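You operate a simulated robot arm through the tools that you are given. There is no shell and no other tool. Be economical: measure what you need, move in short steps, check, and stop when the job is done.

You are at the controls of a simulated two-armed robot. One attempt, no reset.

Task
Pick up the silver labelled injector from the top of the vice bench with one hand, pass it to the other hand and put it on the shelf under the vice bench. Set down upright: silver labelled injector.
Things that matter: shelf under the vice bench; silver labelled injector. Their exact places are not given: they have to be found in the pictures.

The check looks at the end state, three seconds after you hand in, the way a careful person would. Anything else that was tipped, shoved, dropped, spilled or broken makes it a failure.

Robot
Two 6-joint arms with two-finger parallel grippers on one trunk, on a base that drives. Base frame: it is fixed to the floor where the robot stands at the start and does not move with it; the origin is under the middle of the robot, x ahead of it, y to its left, z up; the surface under the hand at the start is at about z = 900. Lengths are in mm, angles in degrees, forces in N, time in s.
The left shoulder is at the start at [280, 185, 1030], the right one opposite. With the tool pointing down near the work surface each hand reaches from about 560 to 940 mm from the robot's upright axis, wherever it stands, measured 20 degrees to its own side. Places, roughly: shelf under the vice bench [800, 500, 200]. Payload 1.57 kg a hand.
Tool frame (each hand has its own): the origin (TCP) lies between the finger pads and is the grasp point; the fingertips stand 30 mm ahead of it; z points along the fingers, y is the line along which they close. The gripper opens to 80 mm. The fingers are 17 mm wide and 12 mm thick; the gripper's body (40 by 82 mm) begins 80 mm behind the TCP.
Orientation is told as [roll, pitch, yaw] about the base's x, y, z axes, in that order, counted from this pose: with the fingers straight down and closing along the base's y, the tool's x points along the base's -x, its y along +y and its z along -z.

Tools
- The arms move only by the tool servo_tool. It takes "left_moves", "right_moves" or both (then of equal length, played together; a hand with none holds still); each is a list of rows, each a list of 6 numbers: the shift along the base's x, y, z in cm, then the turn, a rotation vector about the base's x, y, z in degrees. In form: [[tx, ty, tz, rx, ry, rz], ...]. A call has 1 to 12 rows; each row shifts and turns the commanded pose from where the row before left it. "left_grip" and "right_grip" are, for a hand that has rows, the finger opening in cm, from 0 to 8, set as the call begins (left out, the last holds). A row lasts 0.2 s, in which the tool goes at most 50 mm and 8.6 degrees; a call with a longer step from one row to the next is refused whole, and so is a gripper value outside its range. A pose out of reach is approached as far as the arm can. The call stops where the force on the tool passes 40 N (or 10 N more than at its start, if that is more) or the arm is blocked; 0.2 s more then pass. Each finger travels about 153 mm/s and halts on what it meets, pressing with about 23 N; the grip force reading is that of the motor and also rises with nothing between the fingers. The clock runs only during rows and for 0.2 s after the last one: add rows that do not move to give the fingers time. It gives the time, the measured TCP pose, the force on the tool (base axes), the opening and the grip force at its end, in the units of the frame above (readings bear some noise), with the torque about the TCP (base axes, N m) and any sound that the robot's microphone picked up.
- Cameras (640 x 400 px; columns grow to the right, rows downward): "scene" is now at [210.3, 44.6, 1453]; the picture's right is [0.67, -0.74, 0.00], its down [-0.64, -0.58, -0.50] and it looks along [0.37, 0.34, -0.86] (base axes); focal length 214 px, centre (320, 200). "left" rides on the left gripper at [72, 7, -122] in its tool frame; the picture's right is [-0.09, 1.00, 0.00], its down [-0.84, -0.08, -0.54] and it looks along [-0.54, -0.05, 0.84] (tool axes); focal length 238 px, centre (320, 200). "right" rides on the right gripper at [72, -7, -122] in its tool frame; the picture's right is [0.09, 1.00, 0.00], its down [-0.84, 0.08, -0.54] and it looks along [-0.54, 0.05, 0.84] (tool axes); focal length 238 px, centre (320, 200).
- get_image(camera): a new picture of that camera. It takes no simulated time.
- lift_body(by): slides the trunk up (or, below 0, down) by that many mm; the arms and the scene camera ride with it, the base frame stays. It gives what a move gives, with no picture.
- roll_base(legs): drives the robot by 1 to 6 legs, each [ahead, turn to the left] in mm and degrees, along the robot's own axes; the way and the turn of a leg run together, so that a leg with both is an arc; at most 1500 mm and 180 degrees a leg. The arms and the cameras ride along, it lands a little off, and it stops where it bumps. It gives what a move gives.
- pan_tilt(pan, tilt): turns the head with the scene camera to pan (to the left, within 86 degrees either way) and tilt (down, from -29 to 69), counted from straight ahead of the robot. It gives what a move gives.
- measure_at(camera, pixels): for up to 12 pixels [column, row] of the newest picture of that camera ("zoom" is the newest enlarged one), the place [x, y, z] in the base frame of the surface seen there, good to about 2 mm. It takes no simulated time.
- zoom(camera, box): a new picture of the part [left, top, right, bottom] of that camera's present view, enlarged. It takes no simulated time.
- job_done(): hands the job in; it is judged then, once.

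Keep the steps short. Do not move on a guess: measure, check each grasp and each placing, and mend mistakes. In all there are 80 turns and 70 pictures (those below and enlarged ones count). Leave the grippers open and the arms clear of the work at the hand-in unless told otherwise, and finish with a single line.

The tools are called after "Call:" by a JSON object that holds its "name" and its "arguments". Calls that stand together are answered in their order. servo_tool: Moves the arms, as the interface text tells. Its arguments: {"type":"object","properties":{"left_moves":{"type":"array","items":{"type":"array","items":{"type":"number"}}},"left_grip":{"type":"number"},"right_moves":{"type":"array","items":{"type":"array","items":{"type":"number"}}},"right_grip":{"type":"number"}},"required":[]} The other tools are called the same way: lift_body (by) slides the trunk up or down; roll_base (legs) drives the base; pan_tilt (pan, tilt) turns the head that bears the scene camera; get_image (camera) takes a picture; measure_at (camera, pixels) gives the place of the surface under pixels of a picture; zoom (camera, box) takes an enlarged picture of a part of a camera's view; job_done () hands the job in.

At the start:

```text
t: 0.0
left_position: [389.4, 468.2, 1182.0]
left_tcp_rot: [0.0, 0.0, 0.0]
left_wrist_force: [-0.3, -0.3, -0.7]
left_moment: [-0.04, 0.02, -0.01]
left_grip_width: 80.3
left_finger_force: 0.1
right_position: [502.9, 62.4, 1227.7]
right_tcp_rot: [0.0, 0.0, 0.0]
right_wrist_force: [0.0, 0.3, 0.0]
right_moment: [-0.01, 0.03, 0.01]
right_grip_width: 80.1
right_finger_force: 0.0
trunk travel left (down, up): [-725.0, 265.0]
robot x, y, heading: [1.9, -3.5, -0.1]
head pan, tilt: [42.2, 59.8]
```

scene: 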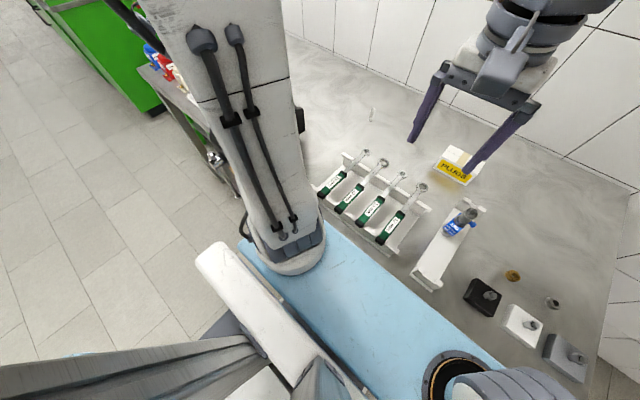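
right: 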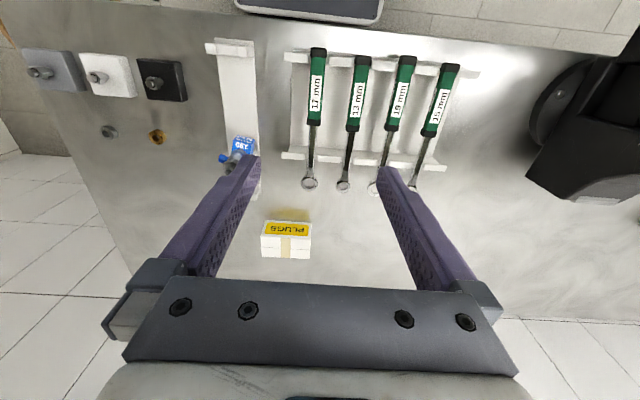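
left: 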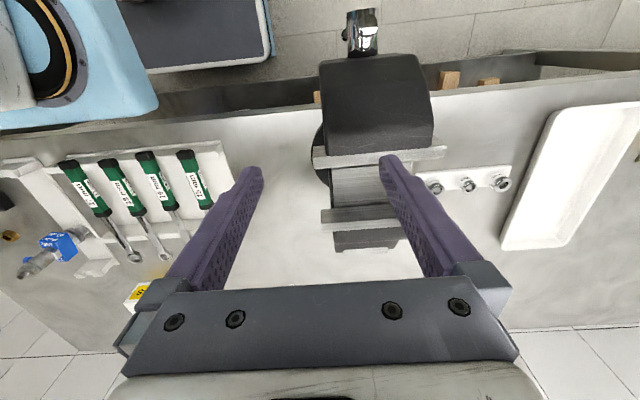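

I see wrenches, a rack with a blue-tagged part near scene (460,225), and blocks at the right. I'll zoom in to find the injector.

Call:
{"name": "zoom", "arguments": {"camera": "scene", "box": [400, 130, 640, 400]}}

Call:
{"name": "zoom", "arguments": {"camera": "right", "box": [0, 20, 340, 270]}}

Call:
{"name": "measure_at", "arguments": {"camera": "right", "pixels": [[242, 147], [224, 158], [225, 45], [250, 185], [286, 228], [50, 70], [110, 132], [165, 82], [200, 300], [310, 150], [220, 110]]}}

```text
1.48 times, centred on (520, 265) of scene
```

zoom: 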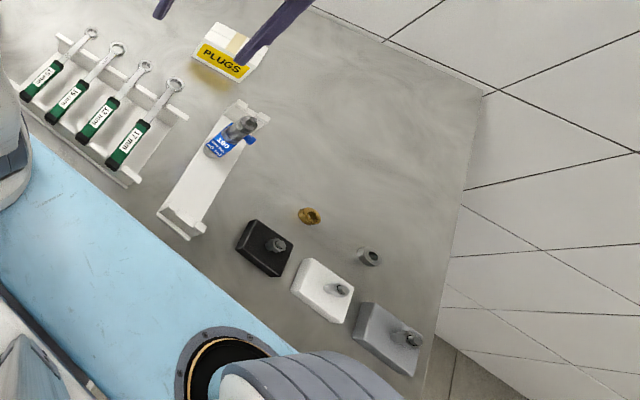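

```text
1.60 times, centred on (170, 145) of right
```

zoom: 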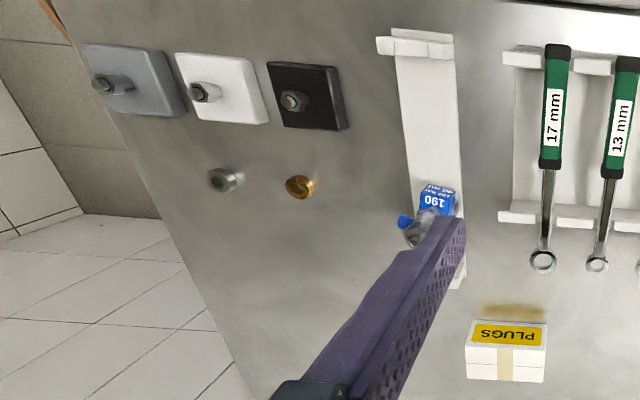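

```text
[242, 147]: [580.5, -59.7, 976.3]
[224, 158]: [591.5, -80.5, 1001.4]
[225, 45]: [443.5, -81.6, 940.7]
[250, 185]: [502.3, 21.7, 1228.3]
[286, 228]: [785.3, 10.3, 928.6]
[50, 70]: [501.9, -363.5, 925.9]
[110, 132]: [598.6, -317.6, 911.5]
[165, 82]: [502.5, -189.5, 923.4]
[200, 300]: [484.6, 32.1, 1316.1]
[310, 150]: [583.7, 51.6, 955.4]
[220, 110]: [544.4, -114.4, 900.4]
```

The injector candidate (blue label "190") is near [585,-65,~980] by the white rack. I'll move the right hand sideways to see it between the fingers.

Call:
{"name": "servo_tool", "arguments": {"right_moves": [[-3, -4, 0, 0, 0, 0], [-3, -4, 0, 0, 0, 0], [-3, -4, 0, 0, 0, 0], [0, -1, 0, 0, 0, 0]]}}

Call:
{"name": "get_image", "arguments": {"camera": "right"}}

Call:
{"name": "zoom", "arguments": {"camera": "right", "box": [220, 80, 420, 205]}}

```text
t: 1.0
left_position: [388.7, 469.6, 1180.7]
left_tcp_rot: [0.1, -0.1, -0.1]
left_wrist_force: [-0.3, 0.5, -1.4]
left_moment: [0.01, 0.01, -0.01]
left_grip_width: 79.8
left_finger_force: 0.0
right_position: [446.0, -29.4, 1228.5]
right_tcp_rot: [-0.1, 0.1, 0.0]
right_wrist_force: [0.8, 0.3, 0.5]
right_moment: [0.0, -0.02, 0.02]
right_grip_width: 79.9
right_finger_force: 0.0
right hand out of reach, approached as far as the arm can: row 3, 4
trunk travel left (down, up): [-725.0, 265.0]
robot x, y, heading: [-0.3, -2.5, -0.1]
head pan, tilt: [42.2, 59.8]
```

```text
64 pictures are left
```

right: 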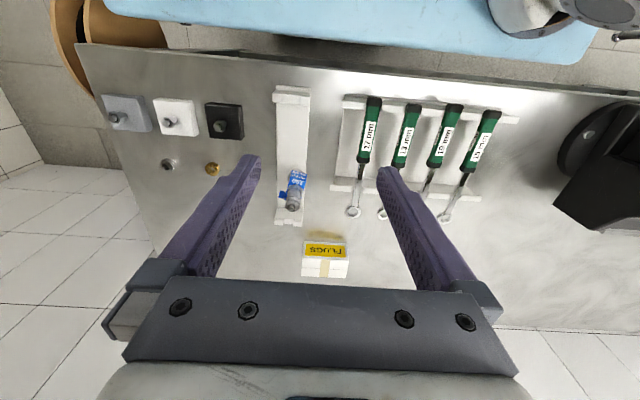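

```text
3.20 times, centred on (320, 142) of right
```

zoom: 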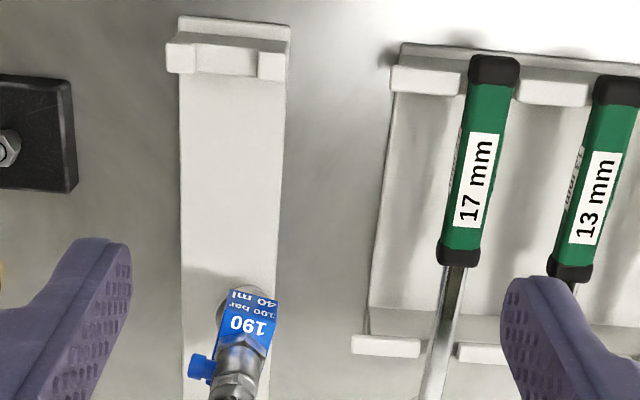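

It stands in the tray at about (295,190). I'll measure its points and the tray.

Call:
{"name": "measure_at", "arguments": {"camera": "zoom", "pixels": [[240, 390], [245, 345], [248, 320], [245, 300], [225, 300], [270, 305], [195, 370], [228, 250], [185, 250], [272, 250], [230, 55], [270, 60]]}}

Call:
{"name": "zoom", "arguments": {"camera": "right", "box": [250, 150, 346, 230]}}

Call:
{"name": "measure_at", "arguments": {"camera": "zoom", "pixels": [[290, 400], [290, 370], [290, 330], [320, 250], [320, 200], [260, 220], [370, 180], [300, 140], [200, 300], [220, 480]]}}

```text
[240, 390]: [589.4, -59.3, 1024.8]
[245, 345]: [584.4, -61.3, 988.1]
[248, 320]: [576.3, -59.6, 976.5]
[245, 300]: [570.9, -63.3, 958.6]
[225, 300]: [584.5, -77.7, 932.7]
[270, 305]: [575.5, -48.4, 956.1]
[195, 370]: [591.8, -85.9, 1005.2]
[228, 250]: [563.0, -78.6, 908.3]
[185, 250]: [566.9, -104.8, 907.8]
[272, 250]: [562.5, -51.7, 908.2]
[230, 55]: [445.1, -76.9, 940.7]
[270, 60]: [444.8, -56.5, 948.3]
```

```text
5.00 times, centred on (298, 190) of right
```

zoom: 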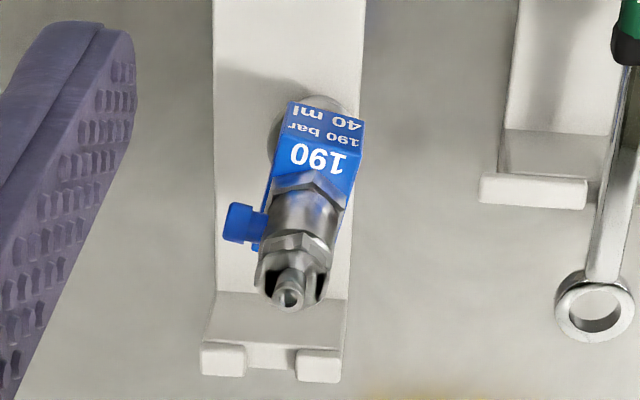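

```text
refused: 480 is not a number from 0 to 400
```

Call:
{"name": "measure_at", "arguments": {"camera": "zoom", "pixels": [[290, 292], [290, 250], [292, 225], [300, 200], [310, 185], [315, 150], [325, 120], [240, 225], [275, 130], [345, 185], [360, 130], [275, 310]]}}

Call:
{"name": "zoom", "arguments": {"camera": "scene", "box": [400, 180, 520, 255]}}

Call:
{"name": "zoom", "arguments": {"camera": "left", "box": [0, 200, 160, 300]}}

```text
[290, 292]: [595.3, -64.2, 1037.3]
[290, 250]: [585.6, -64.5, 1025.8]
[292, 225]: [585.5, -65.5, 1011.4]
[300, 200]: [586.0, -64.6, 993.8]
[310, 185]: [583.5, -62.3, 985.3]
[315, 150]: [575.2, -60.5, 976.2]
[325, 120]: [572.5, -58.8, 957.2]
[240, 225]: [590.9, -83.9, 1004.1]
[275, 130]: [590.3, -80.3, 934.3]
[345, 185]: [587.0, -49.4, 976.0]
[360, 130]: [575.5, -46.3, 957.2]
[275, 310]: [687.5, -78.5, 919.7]
```

```text
5.33 times, centred on (460, 218) of scene
```

zoom: 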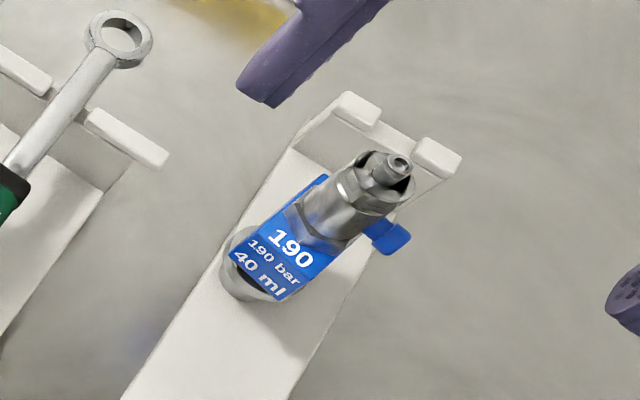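

```text
4.00 times, centred on (80, 250) of left
```

zoom: 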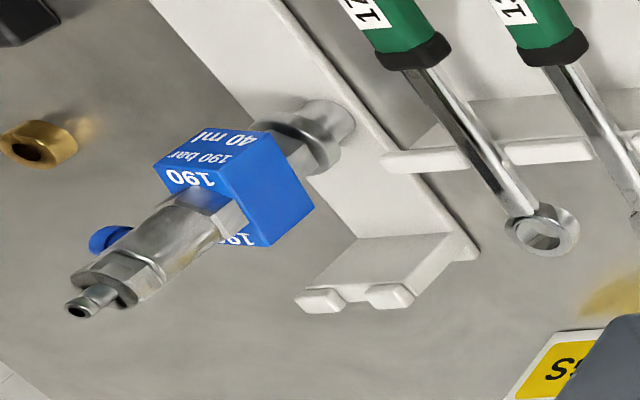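

The injector stands upright: foot at z≈908, label block z≈945–976, body cylinder z≈980–1025, axis near (594,-64). The blue connector is on the -y side. I'll bring the right hand above it and yaw 90° so the fingers close along x.

Call:
{"name": "servo_tool", "arguments": {"right_moves": [[3, -0.6, -0.5, 0, 0, 8.2], [3, -0.6, -0.5, 0, 0, 8.2], [3, -0.6, -0.5, 0, 0, 8.2], [3, -0.6, -0.5, 0, 0, 8.2], [2.5, -0.6, -0.5, 0, 0, 8.2], [0, -0.4, -0.5, 0, 0, 8.2], [0, 0, -0.5, 0, 0, 8.2], [0, 0, -0.5, 0, 0, 8.2], [0, 0, -0.5, 0, 0, 8.2], [0, 0, -0.5, 0, 0, 8.2], [0, 0, 0, 0, 0, 8]], "right_grip": 8}}

Call:
{"name": "get_image", "arguments": {"camera": "right"}}

```text
t: 3.4
left_position: [390.1, 469.8, 1181.6]
left_tcp_rot: [0.0, 0.0, 0.1]
left_wrist_force: [-0.4, 0.4, 0.0]
left_moment: [0.0, 0.02, -0.03]
left_grip_width: 80.0
left_finger_force: 0.0
right_position: [591.0, -64.6, 1176.7]
right_tcp_rot: [0.0, 0.0, 90.2]
right_wrist_force: [0.5, -0.6, -0.3]
right_moment: [0.01, -0.02, 0.02]
right_grip_width: 80.0
right_finger_force: 0.0
trunk travel left (down, up): [-725.0, 265.0]
robot x, y, heading: [-2.4, -0.7, -0.1]
head pan, tilt: [42.2, 59.8]
```

```text
59 pictures are left
```

right: 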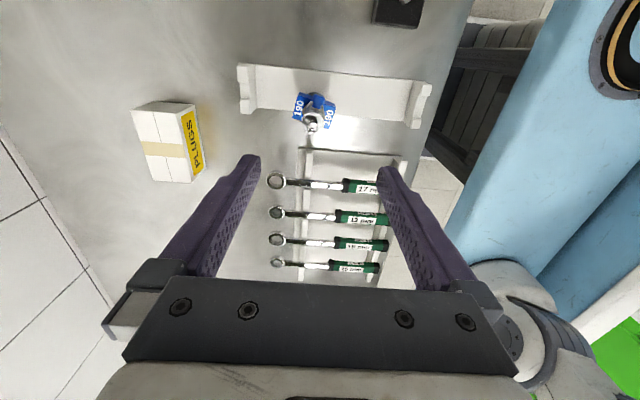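

The hand is above with yaw 90°. I'll zoom on the injector at (313,110) and measure its flanks.

Call:
{"name": "zoom", "arguments": {"camera": "right", "box": [265, 80, 361, 140]}}

Call:
{"name": "measure_at", "arguments": {"camera": "right", "pixels": [[311, 128], [312, 118], [306, 118], [318, 120], [298, 105], [330, 113], [318, 98], [312, 105]]}}

```text
6.67 times, centred on (313, 110) of right
```

zoom: 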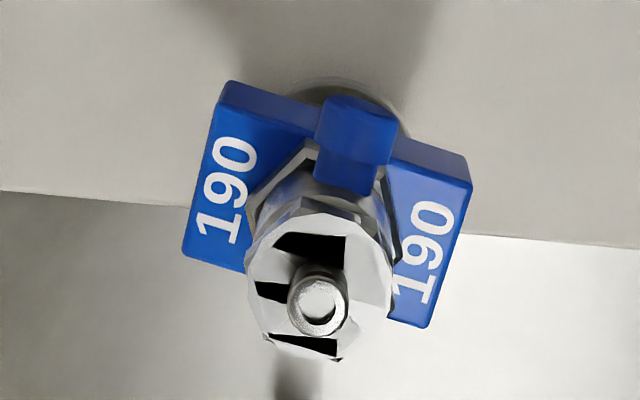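

```text
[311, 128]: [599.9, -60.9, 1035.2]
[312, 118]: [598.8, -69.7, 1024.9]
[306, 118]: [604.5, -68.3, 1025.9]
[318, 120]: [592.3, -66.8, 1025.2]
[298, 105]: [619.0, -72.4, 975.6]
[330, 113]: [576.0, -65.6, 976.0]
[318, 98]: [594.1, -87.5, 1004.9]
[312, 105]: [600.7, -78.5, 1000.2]
```

The block is wider along x than y and yawed a little. I'll measure its corners and the upper hex.

Call:
{"name": "measure_at", "arguments": {"camera": "zoom", "pixels": [[222, 108], [468, 190], [425, 318], [190, 250], [318, 305], [318, 240], [385, 250], [252, 250], [355, 130], [300, 345], [262, 200], [390, 200]]}}

```text
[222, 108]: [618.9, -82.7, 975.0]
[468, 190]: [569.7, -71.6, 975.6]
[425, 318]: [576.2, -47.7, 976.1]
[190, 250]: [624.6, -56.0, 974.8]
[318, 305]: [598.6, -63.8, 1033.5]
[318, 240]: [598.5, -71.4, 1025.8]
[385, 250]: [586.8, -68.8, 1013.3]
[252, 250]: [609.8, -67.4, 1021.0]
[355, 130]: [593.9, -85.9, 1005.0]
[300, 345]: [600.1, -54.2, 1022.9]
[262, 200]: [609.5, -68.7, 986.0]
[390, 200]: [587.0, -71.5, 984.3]
```

Block is 50×26 mm, with its long axis rotated -12.7° and its centre near (598,-64). I'll turn the right hand by -12.7°, centre it and descend part way.

Call:
{"name": "servo_tool", "arguments": {"right_moves": [[0.4, 0.1, 0, 0, 0, -6.4], [0.3, 0, 0, 0, 0, -6.5], [0, 0, -4, 0, 0, 0], [0, 0, -4, 0, 0, 0], [0, 0, -2, 0, 0, 0], [0, 0, 0, 0, 0, 0]]}}

Call:
{"name": "get_image", "arguments": {"camera": "right"}}

```text
t: 4.8
left_position: [388.9, 469.9, 1181.6]
left_tcp_rot: [0.0, -0.1, 0.0]
left_wrist_force: [-0.1, 0.5, 0.0]
left_moment: [0.05, 0.02, 0.0]
left_grip_width: 79.7
left_finger_force: 0.1
right_position: [596.4, -63.6, 1075.4]
right_tcp_rot: [-0.1, 0.0, 77.1]
right_wrist_force: [0.5, -0.2, -0.4]
right_moment: [-0.02, -0.01, 0.04]
right_grip_width: 79.7
right_finger_force: 0.1
trunk travel left (down, up): [-725.0, 265.0]
robot x, y, heading: [0.1, 0.1, -0.1]
head pan, tilt: [42.2, 59.8]
```

```text
57 pictures are left
```

right: 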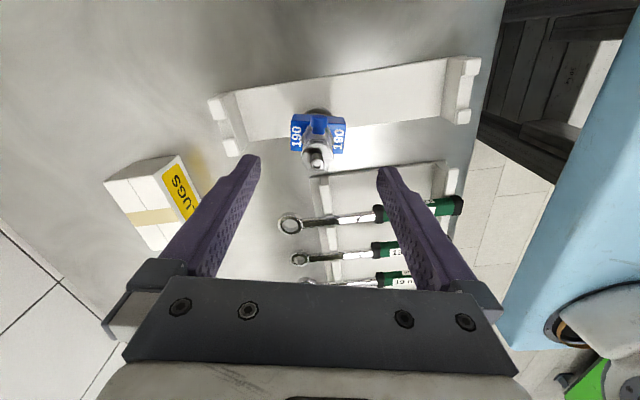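

Aligned: the injector is upright in the picture between the fingers. Descending to z≈1012.

Call:
{"name": "servo_tool", "arguments": {"right_moves": [[0.15, 0, -3, 0, 0, 0], [0, 0, -2.3, 0, 0, 0], [0, 0, -1.0, 0, 0, 0], [0, 0, 0, 0, 0, 0]]}}

Call:
{"name": "get_image", "arguments": {"camera": "right"}}

```text
t: 5.8
left_position: [388.8, 468.8, 1181.9]
left_tcp_rot: [0.0, 0.0, 0.0]
left_wrist_force: [0.5, 0.5, -0.5]
left_moment: [0.01, -0.01, -0.03]
left_grip_width: 80.2
left_finger_force: 0.1
right_position: [597.2, -62.6, 1013.8]
right_tcp_rot: [0.0, 0.0, 77.1]
right_wrist_force: [-0.1, -0.1, -0.3]
right_moment: [0.0, 0.01, 0.01]
right_grip_width: 79.9
right_finger_force: 0.1
trunk travel left (down, up): [-725.0, 265.0]
robot x, y, heading: [2.7, -1.3, -0.1]
head pan, tilt: [42.2, 59.8]
```

```text
56 pictures are left
```

right: 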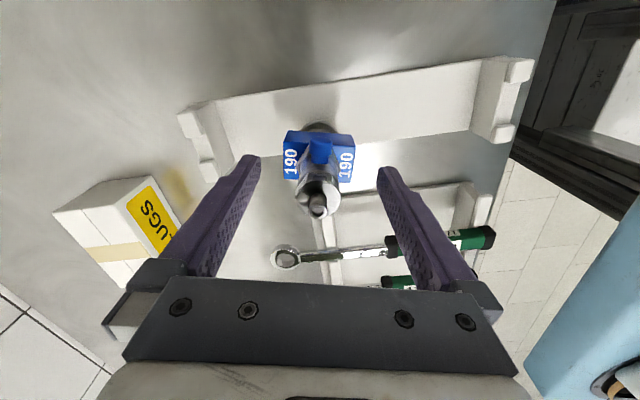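

The injector lies centred between the fingers (column 319). Closing the right gripper gently.

Call:
{"name": "servo_tool", "arguments": {"right_moves": [[0, 0, 0, 0, 0, 0], [0, 0, 0, 0, 0, 0], [0, 0, 0, 0, 0, 0], [0, 0, 0, 0, 0, 0]], "right_grip": 0}}

Call:
{"name": "get_image", "arguments": {"camera": "right"}}

```text
t: 6.8
left_position: [388.5, 469.3, 1181.2]
left_tcp_rot: [0.0, 0.0, 0.1]
left_wrist_force: [0.7, -0.7, 0.7]
left_moment: [0.0, -0.03, -0.02]
left_grip_width: 80.2
left_finger_force: 0.1
right_position: [598.4, -61.5, 1014.5]
right_tcp_rot: [0.0, 0.0, 77.1]
right_wrist_force: [0.8, -0.5, 0.4]
right_moment: [-0.01, -0.07, -0.01]
right_grip_width: 30.6
right_finger_force: 23.0
trunk travel left (down, up): [-725.0, 265.0]
robot x, y, heading: [0.2, -0.7, -0.1]
head pan, tilt: [42.2, 59.8]
```

```text
55 pictures are left
```

right: 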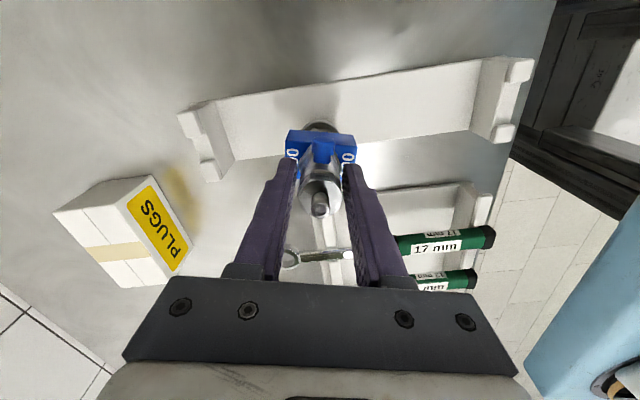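

Held at 30.6 mm with 23 N. Lifting straight up.

Call:
{"name": "servo_tool", "arguments": {"right_moves": [[0, 0, 1.5, 0, 0, 0], [0, 0, 2.5, 0, 0, 0], [0, 0, 3, 0, 0, 0], [0, 0, 3, 0, 0, 0], [0, 0, 3, 0, 0, 0], [0, 0, 3, 0, 0, 0], [0, 0, 0, 0, 0, 0]]}}

Call:
{"name": "get_image", "arguments": {"camera": "right"}}

Call:
{"name": "get_image", "arguments": {"camera": "scene"}}

```text
t: 8.4
left_position: [388.3, 468.6, 1181.6]
left_tcp_rot: [-0.1, 0.0, 0.0]
left_wrist_force: [0.6, 0.0, 0.4]
left_moment: [0.01, 0.0, 0.0]
left_grip_width: 80.1
left_finger_force: 0.0
right_position: [597.4, -61.5, 1174.6]
right_tcp_rot: [-0.1, 0.0, 77.1]
right_wrist_force: [-0.1, 0.2, -3.7]
right_moment: [0.03, 0.03, 0.01]
right_grip_width: 30.7
right_finger_force: 23.5
trunk travel left (down, up): [-725.0, 265.0]
robot x, y, heading: [-1.7, 4.9, 0.2]
head pan, tilt: [42.2, 59.8]
```

```text
54 pictures are left
```

right: 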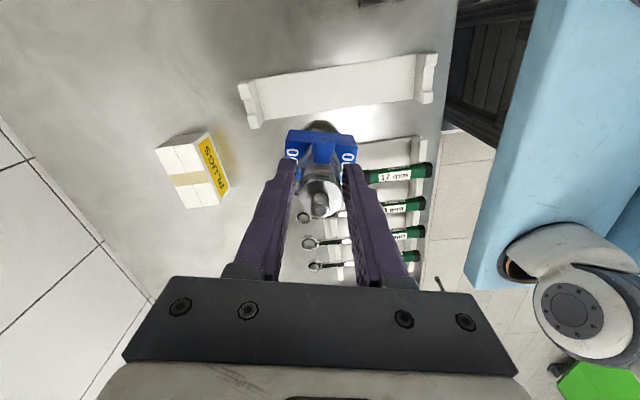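

```text
53 pictures are left
```

scene: 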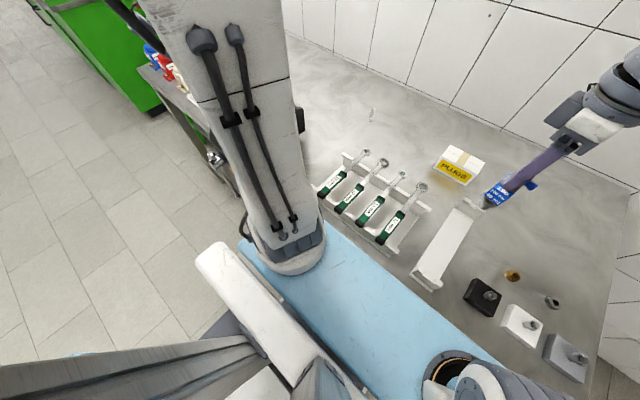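

Lifted clean and still upright. Next I'll bring the right hand to about (720,60,1200) with yaw 45°. At the same time I'll start yawing the left hand by -45° toward the hand-over.

Call:
{"name": "servo_tool", "arguments": {"right_moves": [[2.05, 2.0, 0.42, 0, 0, -5.35], [2.05, 2.0, 0.42, 0, 0, -5.35], [2.05, 2.0, 0.42, 0, 0, -5.35], [2.05, 2.0, 0.42, 0, 0, -5.35], [2.05, 2.0, 0.42, 0, 0, -5.35], [2.05, 2.0, 0.42, 0, 0, -5.35], [0, 0, 0, 0, 0, 0]], "left_moves": [[2, -0.5, 1, 0, 0, -7.5], [2, -0.5, 1, 0, 0, -7.5], [2, -0.5, 1, 0, 0, -7.5], [2, -0.5, 1, 0, 0, -7.5], [2, -0.5, 1, 0, 0, -7.5], [2, -0.5, 1, 0, 0, -7.5], [0, 0, 0, 0, 0, 0]], "left_grip": 8}}

Call:
{"name": "get_image", "arguments": {"camera": "scene"}}

```text
t: 10.0
left_position: [508.5, 439.9, 1242.3]
left_tcp_rot: [0.0, -0.1, -45.1]
left_wrist_force: [-1.4, 0.5, -0.8]
left_moment: [-0.03, 0.02, -0.01]
left_grip_width: 80.1
left_finger_force: 0.1
right_position: [719.5, 57.4, 1199.8]
right_tcp_rot: [0.0, 0.0, 44.9]
right_wrist_force: [0.1, 0.3, -0.4]
right_moment: [0.0, 0.05, -0.04]
right_grip_width: 0.0
right_finger_force: 21.5
trunk travel left (down, up): [-725.0, 265.0]
robot x, y, heading: [-1.6, 1.7, -0.0]
head pan, tilt: [42.2, 59.8]
```

```text
52 pictures are left
```

scene: 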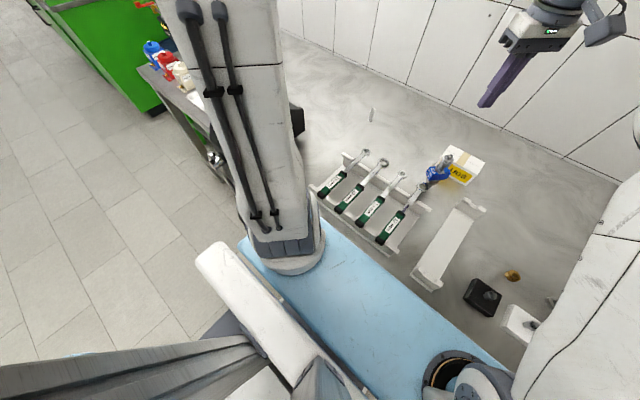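

The right gripper reads 0 mm, so the injector slipped out. It shows at scene (438,172). I'll inspect it before anything else.

Call:
{"name": "zoom", "arguments": {"camera": "scene", "box": [380, 130, 508, 210]}}

Call:
{"name": "get_image", "arguments": {"camera": "right"}}

Call:
{"name": "measure_at", "arguments": {"camera": "scene", "pixels": [[434, 174], [440, 172], [446, 160], [425, 186], [451, 158], [460, 150], [455, 172]]}}

```text
5.00 times, centred on (444, 170) of scene
```

zoom: 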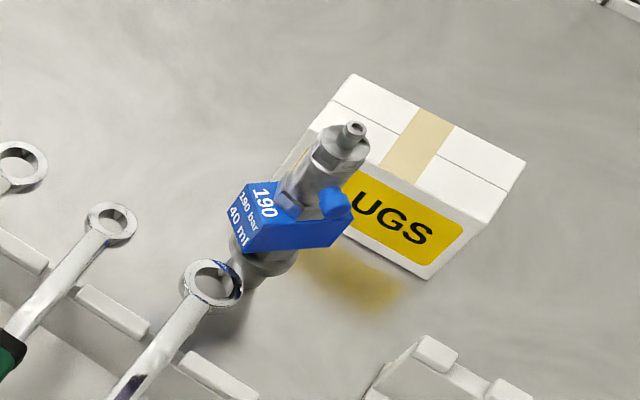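

```text
50 pictures are left
```

right: 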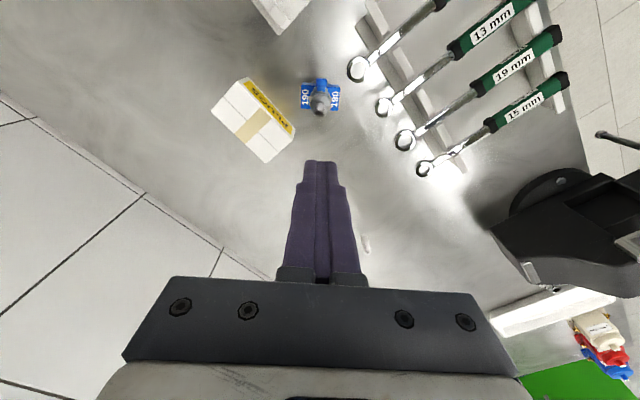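

```text
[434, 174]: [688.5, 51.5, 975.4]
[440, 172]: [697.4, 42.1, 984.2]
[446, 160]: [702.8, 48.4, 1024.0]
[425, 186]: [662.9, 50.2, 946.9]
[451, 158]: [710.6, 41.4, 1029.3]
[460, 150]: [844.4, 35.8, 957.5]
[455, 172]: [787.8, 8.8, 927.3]
```

It slipped because I only caught the lower flange's edge. It landed upright, standing free on the bench by the PLUGS box. I'll swing the left hand to its hand-over tilt, which also gives me a side view.

Call:
{"name": "servo_tool", "arguments": {"left_moves": [[0.6, -3.0, -0.8, -5.3, -5.3, 0], [0.6, -3.0, -0.8, -5.3, -5.3, 0], [0.6, -3.0, -0.8, -5.3, -5.3, 0], [0.6, -3.0, -0.8, -5.3, -5.3, 0], [0.6, -3.0, -1.5, -5.3, -5.3, 0], [0.6, -3.0, -1.5, -5.3, -5.3, 0], [0.6, -3.0, -1.5, -5.3, -5.3, 0], [0.6, -3.0, -1.5, -5.3, -5.3, 0], [0, 0, 0, 0, 0, 0]]}}

Call:
{"name": "get_image", "arguments": {"camera": "left"}}

```text
t: 12.0
left_position: [558.0, 202.1, 1150.4]
left_tcp_rot: [0.1, -60.0, -45.0]
left_wrist_force: [0.1, 0.4, -1.3]
left_moment: [-0.01, -0.02, 0.03]
left_grip_width: 80.0
left_finger_force: 0.0
left hand out of reach, approached as far as the arm can: row 8
right_position: [720.3, 57.5, 1200.0]
right_tcp_rot: [0.0, 0.0, 45.0]
right_wrist_force: [-0.2, -0.4, 0.9]
right_moment: [0.01, 0.01, 0.01]
right_grip_width: 0.0
right_finger_force: 21.3
trunk travel left (down, up): [-725.0, 265.0]
robot x, y, heading: [-0.7, 2.8, -0.0]
head pan, tilt: [42.2, 59.8]
```

```text
49 pictures are left
```

left: 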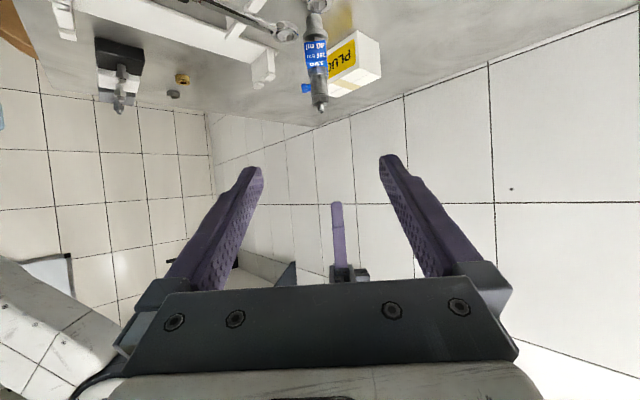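

Upside-down side view of the injector at (316,55). Zooming in and measuring its profile.

Call:
{"name": "zoom", "arguments": {"camera": "left", "box": [220, 0, 412, 120]}}

Call:
{"name": "measure_at", "arguments": {"camera": "left", "pixels": [[318, 6], [317, 25], [314, 42], [317, 60], [318, 75], [318, 85], [319, 95], [320, 106], [305, 88], [290, 30], [340, 15], [370, 70]]}}

```text
3.33 times, centred on (316, 60) of left
```

zoom: 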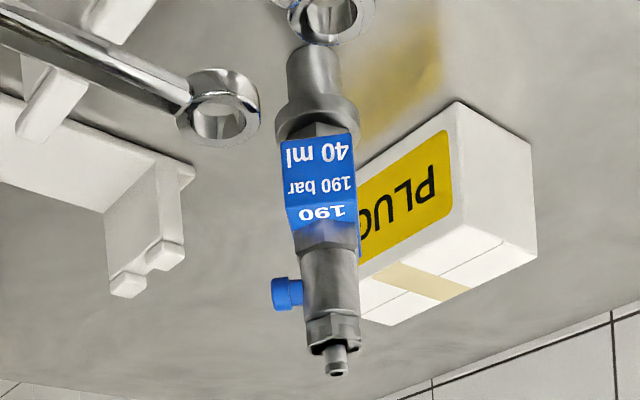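

```text
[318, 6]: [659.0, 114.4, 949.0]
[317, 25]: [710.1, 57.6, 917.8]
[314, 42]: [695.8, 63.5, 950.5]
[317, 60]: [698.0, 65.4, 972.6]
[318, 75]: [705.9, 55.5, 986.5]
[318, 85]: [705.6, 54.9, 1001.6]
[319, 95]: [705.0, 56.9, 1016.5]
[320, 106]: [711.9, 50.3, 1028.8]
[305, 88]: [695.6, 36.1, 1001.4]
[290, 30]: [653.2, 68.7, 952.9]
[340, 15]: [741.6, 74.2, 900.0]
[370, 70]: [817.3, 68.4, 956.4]
```

Profile on the bench: block z≈942–970, flange ≈970–985, cylinder ≈985–1008 (~24 mm), hex to 1020, nub to 1032. I gripped the flange last time; this time I'll take the cylinder with the tips just above the flange. Getting the axis from the right camera.

Call:
{"name": "zoom", "arguments": {"camera": "right", "box": [272, 65, 368, 125]}}

```text
6.67 times, centred on (320, 95) of right
```

zoom: 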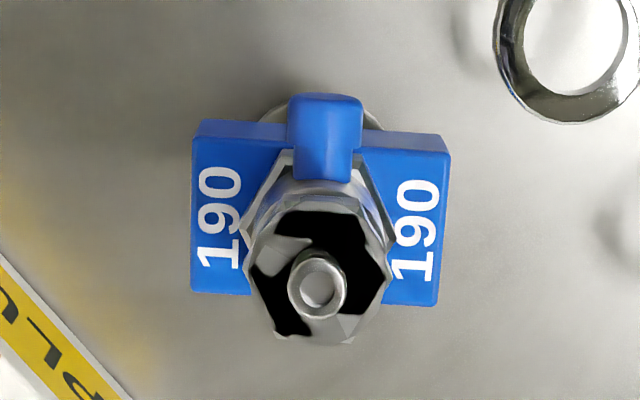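

Call:
{"name": "measure_at", "arguments": {"camera": "zoom", "pixels": [[195, 142], [450, 157], [437, 302], [192, 290], [318, 290], [325, 140], [252, 230], [385, 230], [250, 320], [300, 325], [275, 180], [365, 215]]}}

```text
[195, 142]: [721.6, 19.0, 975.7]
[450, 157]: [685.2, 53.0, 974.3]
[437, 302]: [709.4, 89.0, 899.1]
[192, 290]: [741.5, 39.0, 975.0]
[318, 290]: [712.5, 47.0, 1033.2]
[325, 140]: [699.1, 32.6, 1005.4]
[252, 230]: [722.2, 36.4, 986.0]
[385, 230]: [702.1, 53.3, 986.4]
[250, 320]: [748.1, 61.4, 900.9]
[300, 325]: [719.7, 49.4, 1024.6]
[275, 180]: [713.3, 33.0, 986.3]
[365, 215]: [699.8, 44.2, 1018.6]
```

Axis at (713,46.5), block axis -43°, flange top 986, hex 1013–1025. Opening the right hand, centring (dx -7, dy -11, yaw +2) and descending part way.

Call:
{"name": "servo_tool", "arguments": {"right_moves": [[-0.7, -1.1, 0, 0, 0, 2], [0, 0, -2, 0, 0, 0], [0, 0, -4, 0, 0, 0], [0, 0, -4, 0, 0, 0], [0, 0, -2, 0, 0, 0], [0, 0, 0, 0, 0, 0]], "right_grip": 8}}

Call:
{"name": "get_image", "arguments": {"camera": "right"}}

```text
t: 13.4
left_position: [556.8, 203.3, 1150.1]
left_tcp_rot: [-0.1, -60.0, -45.0]
left_wrist_force: [0.5, -0.2, -0.3]
left_moment: [0.01, 0.03, 0.02]
left_grip_width: 80.0
left_finger_force: 0.1
right_position: [714.0, 46.1, 1080.0]
right_tcp_rot: [0.1, 0.0, 47.0]
right_wrist_force: [0.6, -0.5, 0.6]
right_moment: [0.01, -0.01, -0.02]
right_grip_width: 80.0
right_finger_force: 0.0
trunk travel left (down, up): [-725.0, 265.0]
robot x, y, heading: [1.1, -1.0, -0.2]
head pan, tilt: [42.2, 59.8]
```

```text
46 pictures are left
```

right: 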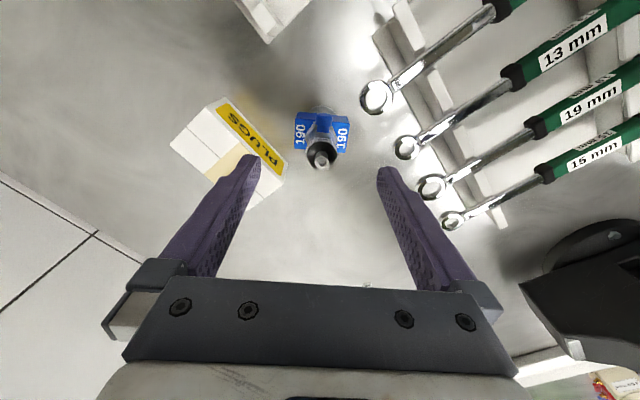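

Centred at (320,155). Descending 61 mm to TCP z≈1019.

Call:
{"name": "servo_tool", "arguments": {"right_moves": [[0, 0, -3, 0, 0, 0], [0, 0, -2.1, 0, 0, 0], [0, 0, -1.0, 0, 0, 0], [0, 0, 0, 0, 0, 0]]}}

Call:
{"name": "zoom", "arguments": {"camera": "left", "box": [220, 0, 412, 120]}}

```text
t: 14.4
left_position: [557.6, 200.7, 1149.6]
left_tcp_rot: [-0.2, -59.9, -44.9]
left_wrist_force: [-0.1, -0.8, 1.0]
left_moment: [0.02, 0.03, -0.01]
left_grip_width: 80.0
left_finger_force: 0.1
right_position: [715.1, 44.5, 1018.1]
right_tcp_rot: [0.0, -0.1, 47.1]
right_wrist_force: [-0.6, -0.2, 0.9]
right_moment: [0.01, 0.01, -0.02]
right_grip_width: 79.8
right_finger_force: 0.0
trunk travel left (down, up): [-725.0, 265.0]
robot x, y, heading: [1.7, -1.9, 0.2]
head pan, tilt: [42.2, 59.8]
```

```text
3.33 times, centred on (316, 60) of left
```

zoom: 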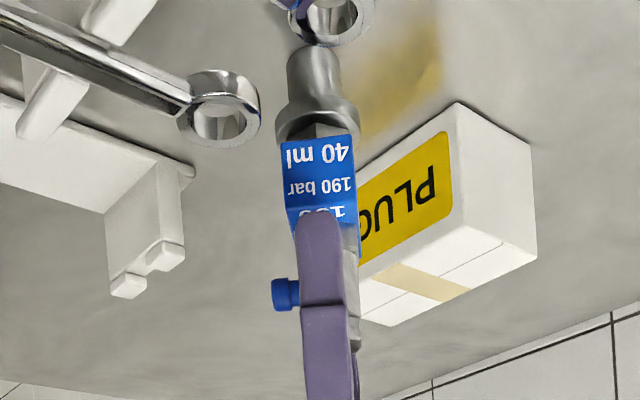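

Position good. Closing; I expect about 24 mm.

Call:
{"name": "servo_tool", "arguments": {"right_moves": [[0, 0, 0, 0, 0, 0], [0, 0, 0, 0, 0, 0], [0, 0, 0, 0, 0, 0], [0, 0, 0, 0, 0, 0]], "right_grip": 0}}

Call:
{"name": "zoom", "arguments": {"camera": "left", "box": [220, 0, 412, 120]}}

Call:
{"name": "zoom", "arguments": {"camera": "right", "box": [240, 100, 400, 250]}}

```text
t: 15.4
left_position: [558.1, 201.2, 1150.2]
left_tcp_rot: [-0.1, -59.9, -45.0]
left_wrist_force: [-0.4, 0.3, 0.9]
left_moment: [0.03, 0.01, -0.01]
left_grip_width: 79.9
left_finger_force: 0.1
right_position: [715.6, 44.3, 1018.3]
right_tcp_rot: [0.0, 0.0, 47.0]
right_wrist_force: [-0.9, -0.3, -0.2]
right_moment: [0.11, 0.09, -0.01]
right_grip_width: 25.4
right_finger_force: 23.4
trunk travel left (down, up): [-725.0, 265.0]
robot x, y, heading: [2.5, 1.8, 0.1]
head pan, tilt: [42.2, 59.8]
```

```text
3.33 times, centred on (316, 60) of left
```

zoom: 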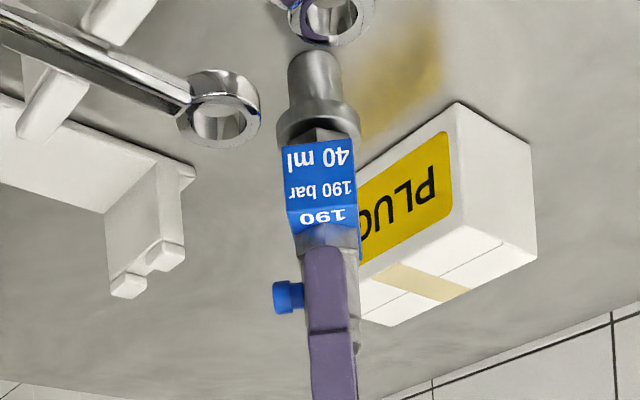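

```text
2.67 times, centred on (320, 175) of right
```

zoom: 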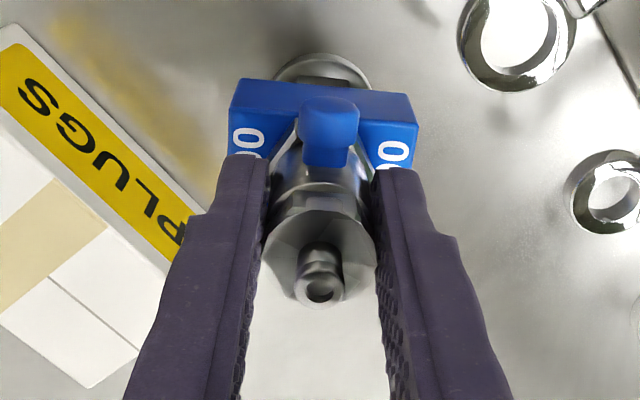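

25.4 mm on the cylinder and hex: a proper grip. Lifting gently by 3 cm, then checking.

Call:
{"name": "servo_tool", "arguments": {"right_moves": [[0, 0, 0.4, 0, 0, 0], [0, 0, 0.8, 0, 0, 0], [0, 0, 1, 0, 0, 0], [0, 0, 0.8, 0, 0, 0], [0, 0, 0, 0, 0, 0], [0, 0, 0, 0, 0, 0]]}}

Call:
{"name": "zoom", "arguments": {"camera": "left", "box": [220, 0, 412, 120]}}

```text
t: 16.8
left_position: [557.8, 203.1, 1150.2]
left_tcp_rot: [-0.1, -59.9, -45.0]
left_wrist_force: [-0.5, 0.7, 0.9]
left_moment: [0.0, 0.02, 0.04]
left_grip_width: 79.7
left_finger_force: 0.0
right_position: [713.4, 45.2, 1047.2]
right_tcp_rot: [0.1, 0.0, 47.1]
right_wrist_force: [0.4, -0.6, -4.2]
right_moment: [0.03, 0.05, -0.03]
right_grip_width: 25.8
right_finger_force: 22.8
trunk travel left (down, up): [-725.0, 265.0]
robot x, y, heading: [-2.0, 0.9, 0.1]
head pan, tilt: [42.2, 59.8]
```

```text
3.33 times, centred on (316, 60) of left
```

zoom: 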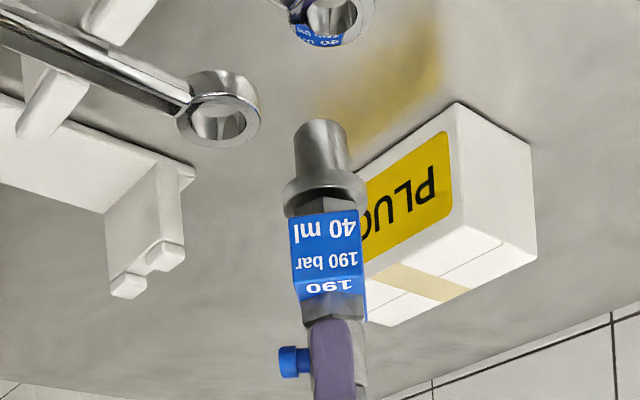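

Held firm (load 4.2 N, width unchanged). Lifting another 13 cm gently.

Call:
{"name": "servo_tool", "arguments": {"right_moves": [[0, 0, 0.7, 0, 0, 0], [0, 0, 1.4, 0, 0, 0], [0, 0, 1.8, 0, 0, 0], [0, 0, 1.8, 0, 0, 0], [0, 0, 1.8, 0, 0, 0], [0, 0, 1.8, 0, 0, 0], [0, 0, 1.8, 0, 0, 0], [0, 0, 1.2, 0, 0, 0], [0, 0, 0.7, 0, 0, 0], [0, 0, 0, 0, 0, 0]]}}

Call:
{"name": "get_image", "arguments": {"camera": "left"}}

```text
t: 19.0
left_position: [557.9, 202.9, 1149.0]
left_tcp_rot: [-0.2, -60.0, -45.0]
left_wrist_force: [-0.8, 0.2, 0.2]
left_moment: [-0.01, 0.01, -0.03]
left_grip_width: 80.0
left_finger_force: 0.0
right_position: [715.9, 44.7, 1178.1]
right_tcp_rot: [0.0, 0.0, 47.0]
right_wrist_force: [0.8, -0.2, -3.0]
right_moment: [-0.01, -0.03, 0.01]
right_grip_width: 25.3
right_finger_force: 22.8
trunk travel left (down, up): [-725.0, 265.0]
robot x, y, heading: [2.3, 1.4, 0.1]
head pan, tilt: [42.2, 59.8]
```

```text
41 pictures are left
```

left: 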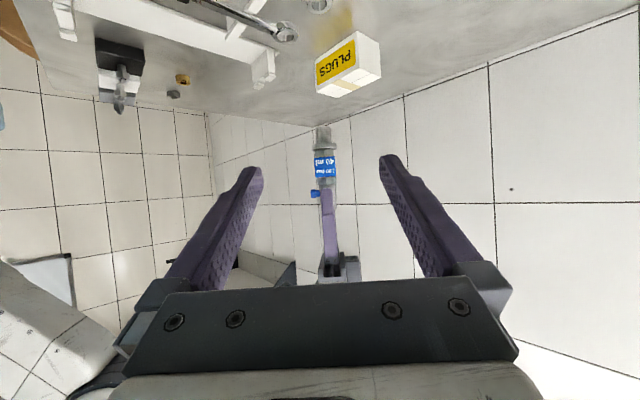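

The injector hangs upright between the left fingers' gap at (325,165). Measuring the block.

Call:
{"name": "zoom", "arguments": {"camera": "left", "box": [277, 120, 373, 180]}}

Call:
{"name": "measure_at", "arguments": {"camera": "zoom", "pixels": [[255, 260], [400, 255], [255, 370], [395, 370], [320, 310], [320, 245], [320, 60], [325, 180]]}}

```text
6.67 times, centred on (325, 150) of left
```

zoom: 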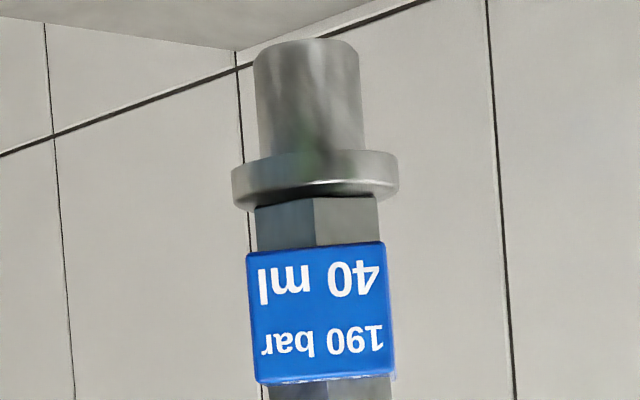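

```text
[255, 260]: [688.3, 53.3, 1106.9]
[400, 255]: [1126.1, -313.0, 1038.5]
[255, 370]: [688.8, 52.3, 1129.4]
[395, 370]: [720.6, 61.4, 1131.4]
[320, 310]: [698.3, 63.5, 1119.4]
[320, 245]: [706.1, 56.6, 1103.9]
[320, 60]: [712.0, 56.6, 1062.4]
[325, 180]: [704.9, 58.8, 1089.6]
```

Block centre ≈(714,47,1118). Moving the left hand to the pre-grasp point 100 mm back along its tool axis.

Call:
{"name": "servo_tool", "arguments": {"left_moves": [[1.5, -1.5, 0.5, 0, 0, 0], [2.5, -2.5, 0.5, 0, 0, 0], [2.5, -2.5, 0.5, 0, 0, 0], [2.5, -2.5, 0.6, 0, 0, 0], [0, 0, 0, 0, 0, 0]], "left_grip": 8}}

Call:
{"name": "get_image", "arguments": {"camera": "left"}}

```text
t: 20.2
left_position: [648.4, 113.5, 1170.5]
left_tcp_rot: [-0.1, -59.9, -44.8]
left_wrist_force: [0.5, -0.5, -0.2]
left_moment: [0.0, 0.01, -0.05]
left_grip_width: 80.1
left_finger_force: 0.0
right_position: [715.3, 45.5, 1178.3]
right_tcp_rot: [0.0, 0.0, 47.1]
right_wrist_force: [0.2, -0.3, -3.9]
right_moment: [0.04, 0.01, 0.01]
right_grip_width: 25.1
right_finger_force: 23.1
trunk travel left (down, up): [-725.0, 265.0]
robot x, y, heading: [1.2, 1.0, -0.2]
head pan, tilt: [42.2, 59.8]
```

```text
39 pictures are left
```

left: 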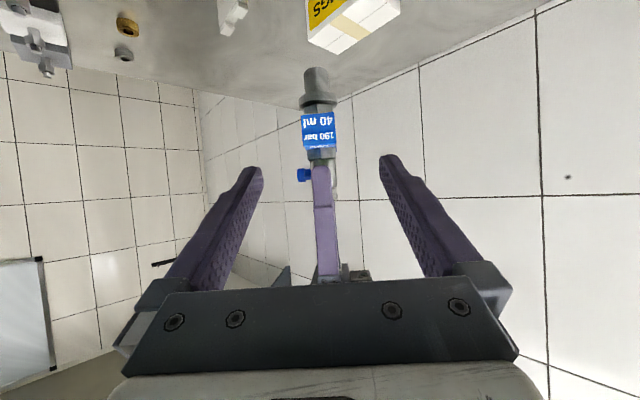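

Aligned (block at column 318). Advancing 70 mm along the tool axis, then checking.

Call:
{"name": "servo_tool", "arguments": {"left_moves": [[1.2, -1.2, -1.0, 0, 0, 0], [1.6, -1.6, -1.35, 0, 0, 0], [1.5, -1.5, -1.25, 0, 0, 0], [0, 0, 0, 0, 0, 0]]}}

Call:
{"name": "get_image", "arguments": {"camera": "left"}}

```text
t: 21.2
left_position: [694.3, 67.6, 1137.1]
left_tcp_rot: [0.0, -59.8, -45.0]
left_wrist_force: [0.9, 0.2, -0.8]
left_moment: [-0.03, -0.01, -0.04]
left_grip_width: 80.0
left_finger_force: 0.1
right_position: [714.7, 45.0, 1178.5]
right_tcp_rot: [0.0, -0.1, 47.0]
right_wrist_force: [-0.7, -0.3, -2.3]
right_moment: [0.0, 0.03, 0.0]
right_grip_width: 25.4
right_finger_force: 23.1
trunk travel left (down, up): [-725.0, 265.0]
robot x, y, heading: [1.8, -2.8, 0.1]
head pan, tilt: [42.2, 59.8]
```

```text
38 pictures are left
```

left: 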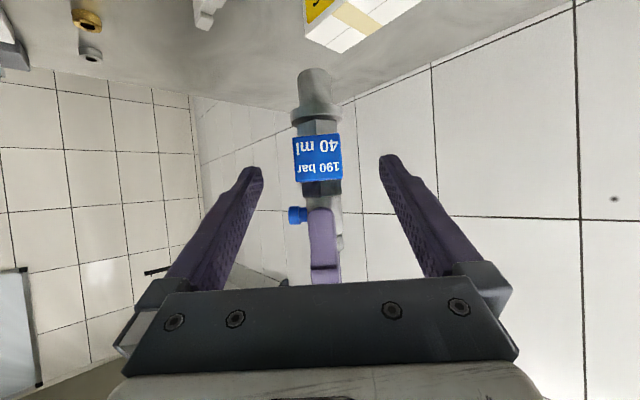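

Still clear. Final advance to the block centre.

Call:
{"name": "servo_tool", "arguments": {"left_moves": [[0.8, -0.8, -0.8, 0, 0, 0], [0.8, -0.8, -0.8, 0, 0, 0], [0, 0, 0, 0, 0, 0]]}}

Call:
{"name": "get_image", "arguments": {"camera": "left"}}

Call:
{"name": "measure_at", "arguments": {"camera": "left", "pixels": [[318, 160], [318, 145], [318, 175]]}}

```text
t: 22.0
left_position: [708.1, 51.6, 1120.2]
left_tcp_rot: [0.0, -60.1, -45.0]
left_wrist_force: [0.3, -0.3, -0.5]
left_moment: [0.0, 0.02, 0.01]
left_grip_width: 80.3
left_finger_force: 0.1
right_position: [715.4, 45.4, 1177.6]
right_tcp_rot: [-0.1, 0.0, 46.9]
right_wrist_force: [-0.2, 0.2, -3.5]
right_moment: [0.0, 0.04, -0.03]
right_grip_width: 25.4
right_finger_force: 23.1
trunk travel left (down, up): [-725.0, 265.0]
robot x, y, heading: [0.3, 0.0, -0.2]
head pan, tilt: [42.2, 59.8]
```

```text
37 pictures are left
```

left: 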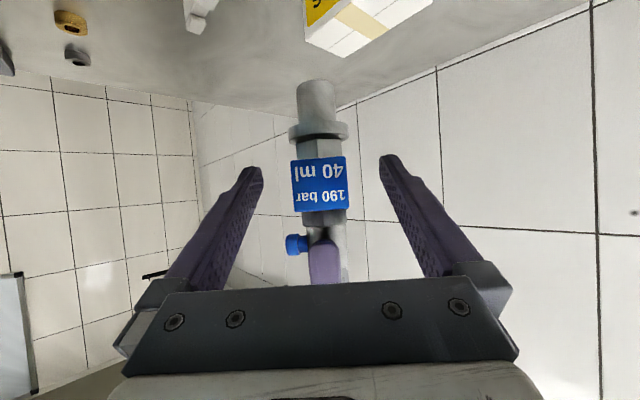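

```text
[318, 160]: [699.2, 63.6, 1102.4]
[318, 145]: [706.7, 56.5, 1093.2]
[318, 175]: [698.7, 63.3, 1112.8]
```

The block spans rows 158–212, and the TCP is at its centre. Closing the left gripper while the right holds.

Call:
{"name": "servo_tool", "arguments": {"left_moves": [[0, 0, -0.2, 0, 0, 0], [0, 0, 0, 0, 0, 0], [0, 0, 0, 0, 0, 0], [0, 0, 0, 0, 0, 0]], "left_grip": 0}}

Call:
{"name": "get_image", "arguments": {"camera": "left"}}

```text
t: 23.0
left_position: [708.6, 52.5, 1119.0]
left_tcp_rot: [0.0, -60.0, -45.0]
left_wrist_force: [4.9, 4.0, 4.1]
left_moment: [0.11, 0.44, 0.04]
left_grip_width: 29.5
left_finger_force: 22.7
right_position: [715.0, 45.4, 1178.2]
right_tcp_rot: [-0.1, 0.1, 47.0]
right_wrist_force: [-4.5, -4.3, -8.1]
right_moment: [-0.35, -0.21, 0.03]
right_grip_width: 25.4
right_finger_force: 22.8
trunk travel left (down, up): [-725.0, 265.0]
robot x, y, heading: [2.8, -1.5, -0.1]
head pan, tilt: [42.2, 59.8]
```

```text
36 pictures are left
```

left: 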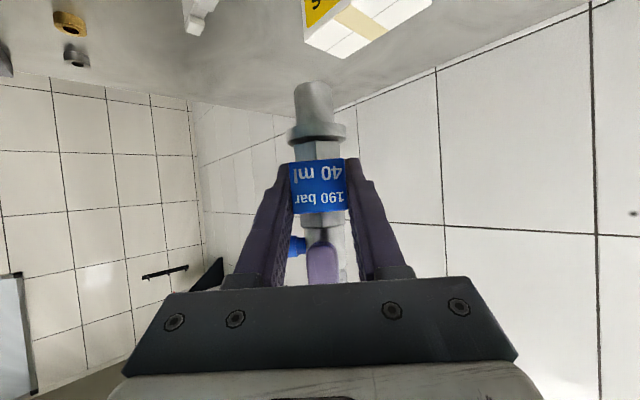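

The left holds the block (29.5 mm, 22.7 N). Opening the right to 5 cm and checking the hold.

Call:
{"name": "servo_tool", "arguments": {"right_moves": [[0, 0, 0, 0, 0, 0], [0, 0, 0, 0, 0, 0], [0, 0, 0, 0, 0, 0]], "right_grip": 5}}

Call:
{"name": "get_image", "arguments": {"camera": "left"}}

```text
t: 23.8
left_position: [708.0, 52.9, 1118.4]
left_tcp_rot: [-0.1, -59.9, -44.9]
left_wrist_force: [-0.3, 0.3, -0.4]
left_moment: [0.03, 0.02, 0.03]
left_grip_width: 30.0
left_finger_force: 22.8
right_position: [715.6, 45.3, 1178.5]
right_tcp_rot: [-0.1, 0.1, 47.0]
right_wrist_force: [0.3, 0.1, -0.2]
right_moment: [0.01, 0.01, 0.0]
right_grip_width: 50.0
right_finger_force: 0.0
trunk travel left (down, up): [-725.0, 265.0]
robot x, y, heading: [3.9, -3.3, -0.0]
head pan, tilt: [42.2, 59.8]
```

```text
35 pictures are left
```

left: 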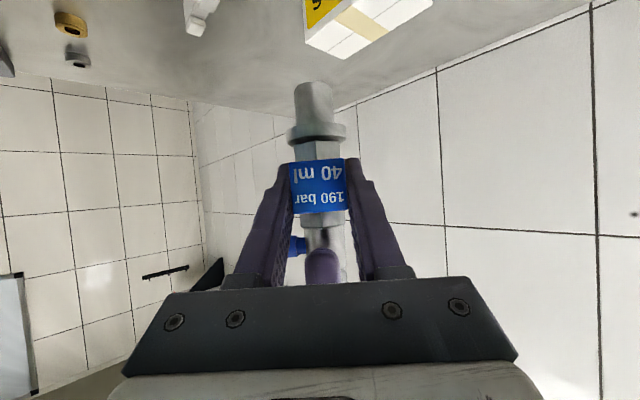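

Slight doubt: the left load reads low. Lifting the right hand slowly while watching.

Call:
{"name": "servo_tool", "arguments": {"right_moves": [[0, 0, 0.5, 0, 0, 0], [0, 0, 1, 0, 0, 0], [0, 0, 1.5, 0, 0, 0], [0, 0, 2, 0, 0, 0], [0, 0, 2, 0, 0, 0], [0, 0, 0, 0, 0, 0]]}}

Call:
{"name": "get_image", "arguments": {"camera": "left"}}

Call:
{"name": "get_image", "arguments": {"camera": "right"}}

```text
t: 25.2
left_position: [708.2, 51.6, 1118.5]
left_tcp_rot: [0.0, -59.9, -45.1]
left_wrist_force: [-0.5, 0.0, -0.3]
left_moment: [0.0, 0.02, -0.01]
left_grip_width: 29.9
left_finger_force: 23.0
right_position: [714.8, 45.5, 1248.8]
right_tcp_rot: [-0.1, 0.1, 47.0]
right_wrist_force: [-0.9, 0.9, 1.0]
right_moment: [-0.03, 0.01, 0.03]
right_grip_width: 50.0
right_finger_force: 0.0
trunk travel left (down, up): [-725.0, 265.0]
robot x, y, heading: [0.7, 1.6, -0.1]
head pan, tilt: [42.2, 59.8]
```

```text
34 pictures are left
```

left: 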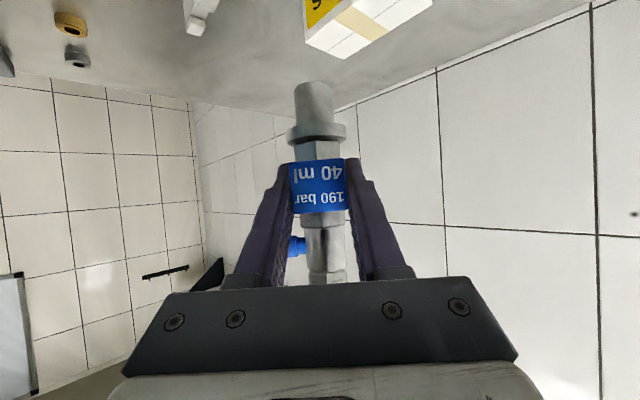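

```text
33 pictures are left
```

right: 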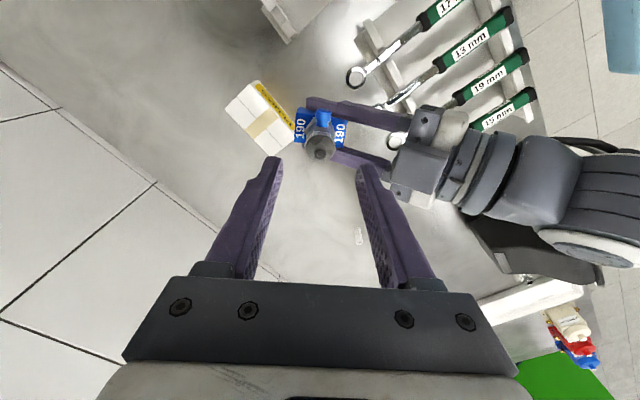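

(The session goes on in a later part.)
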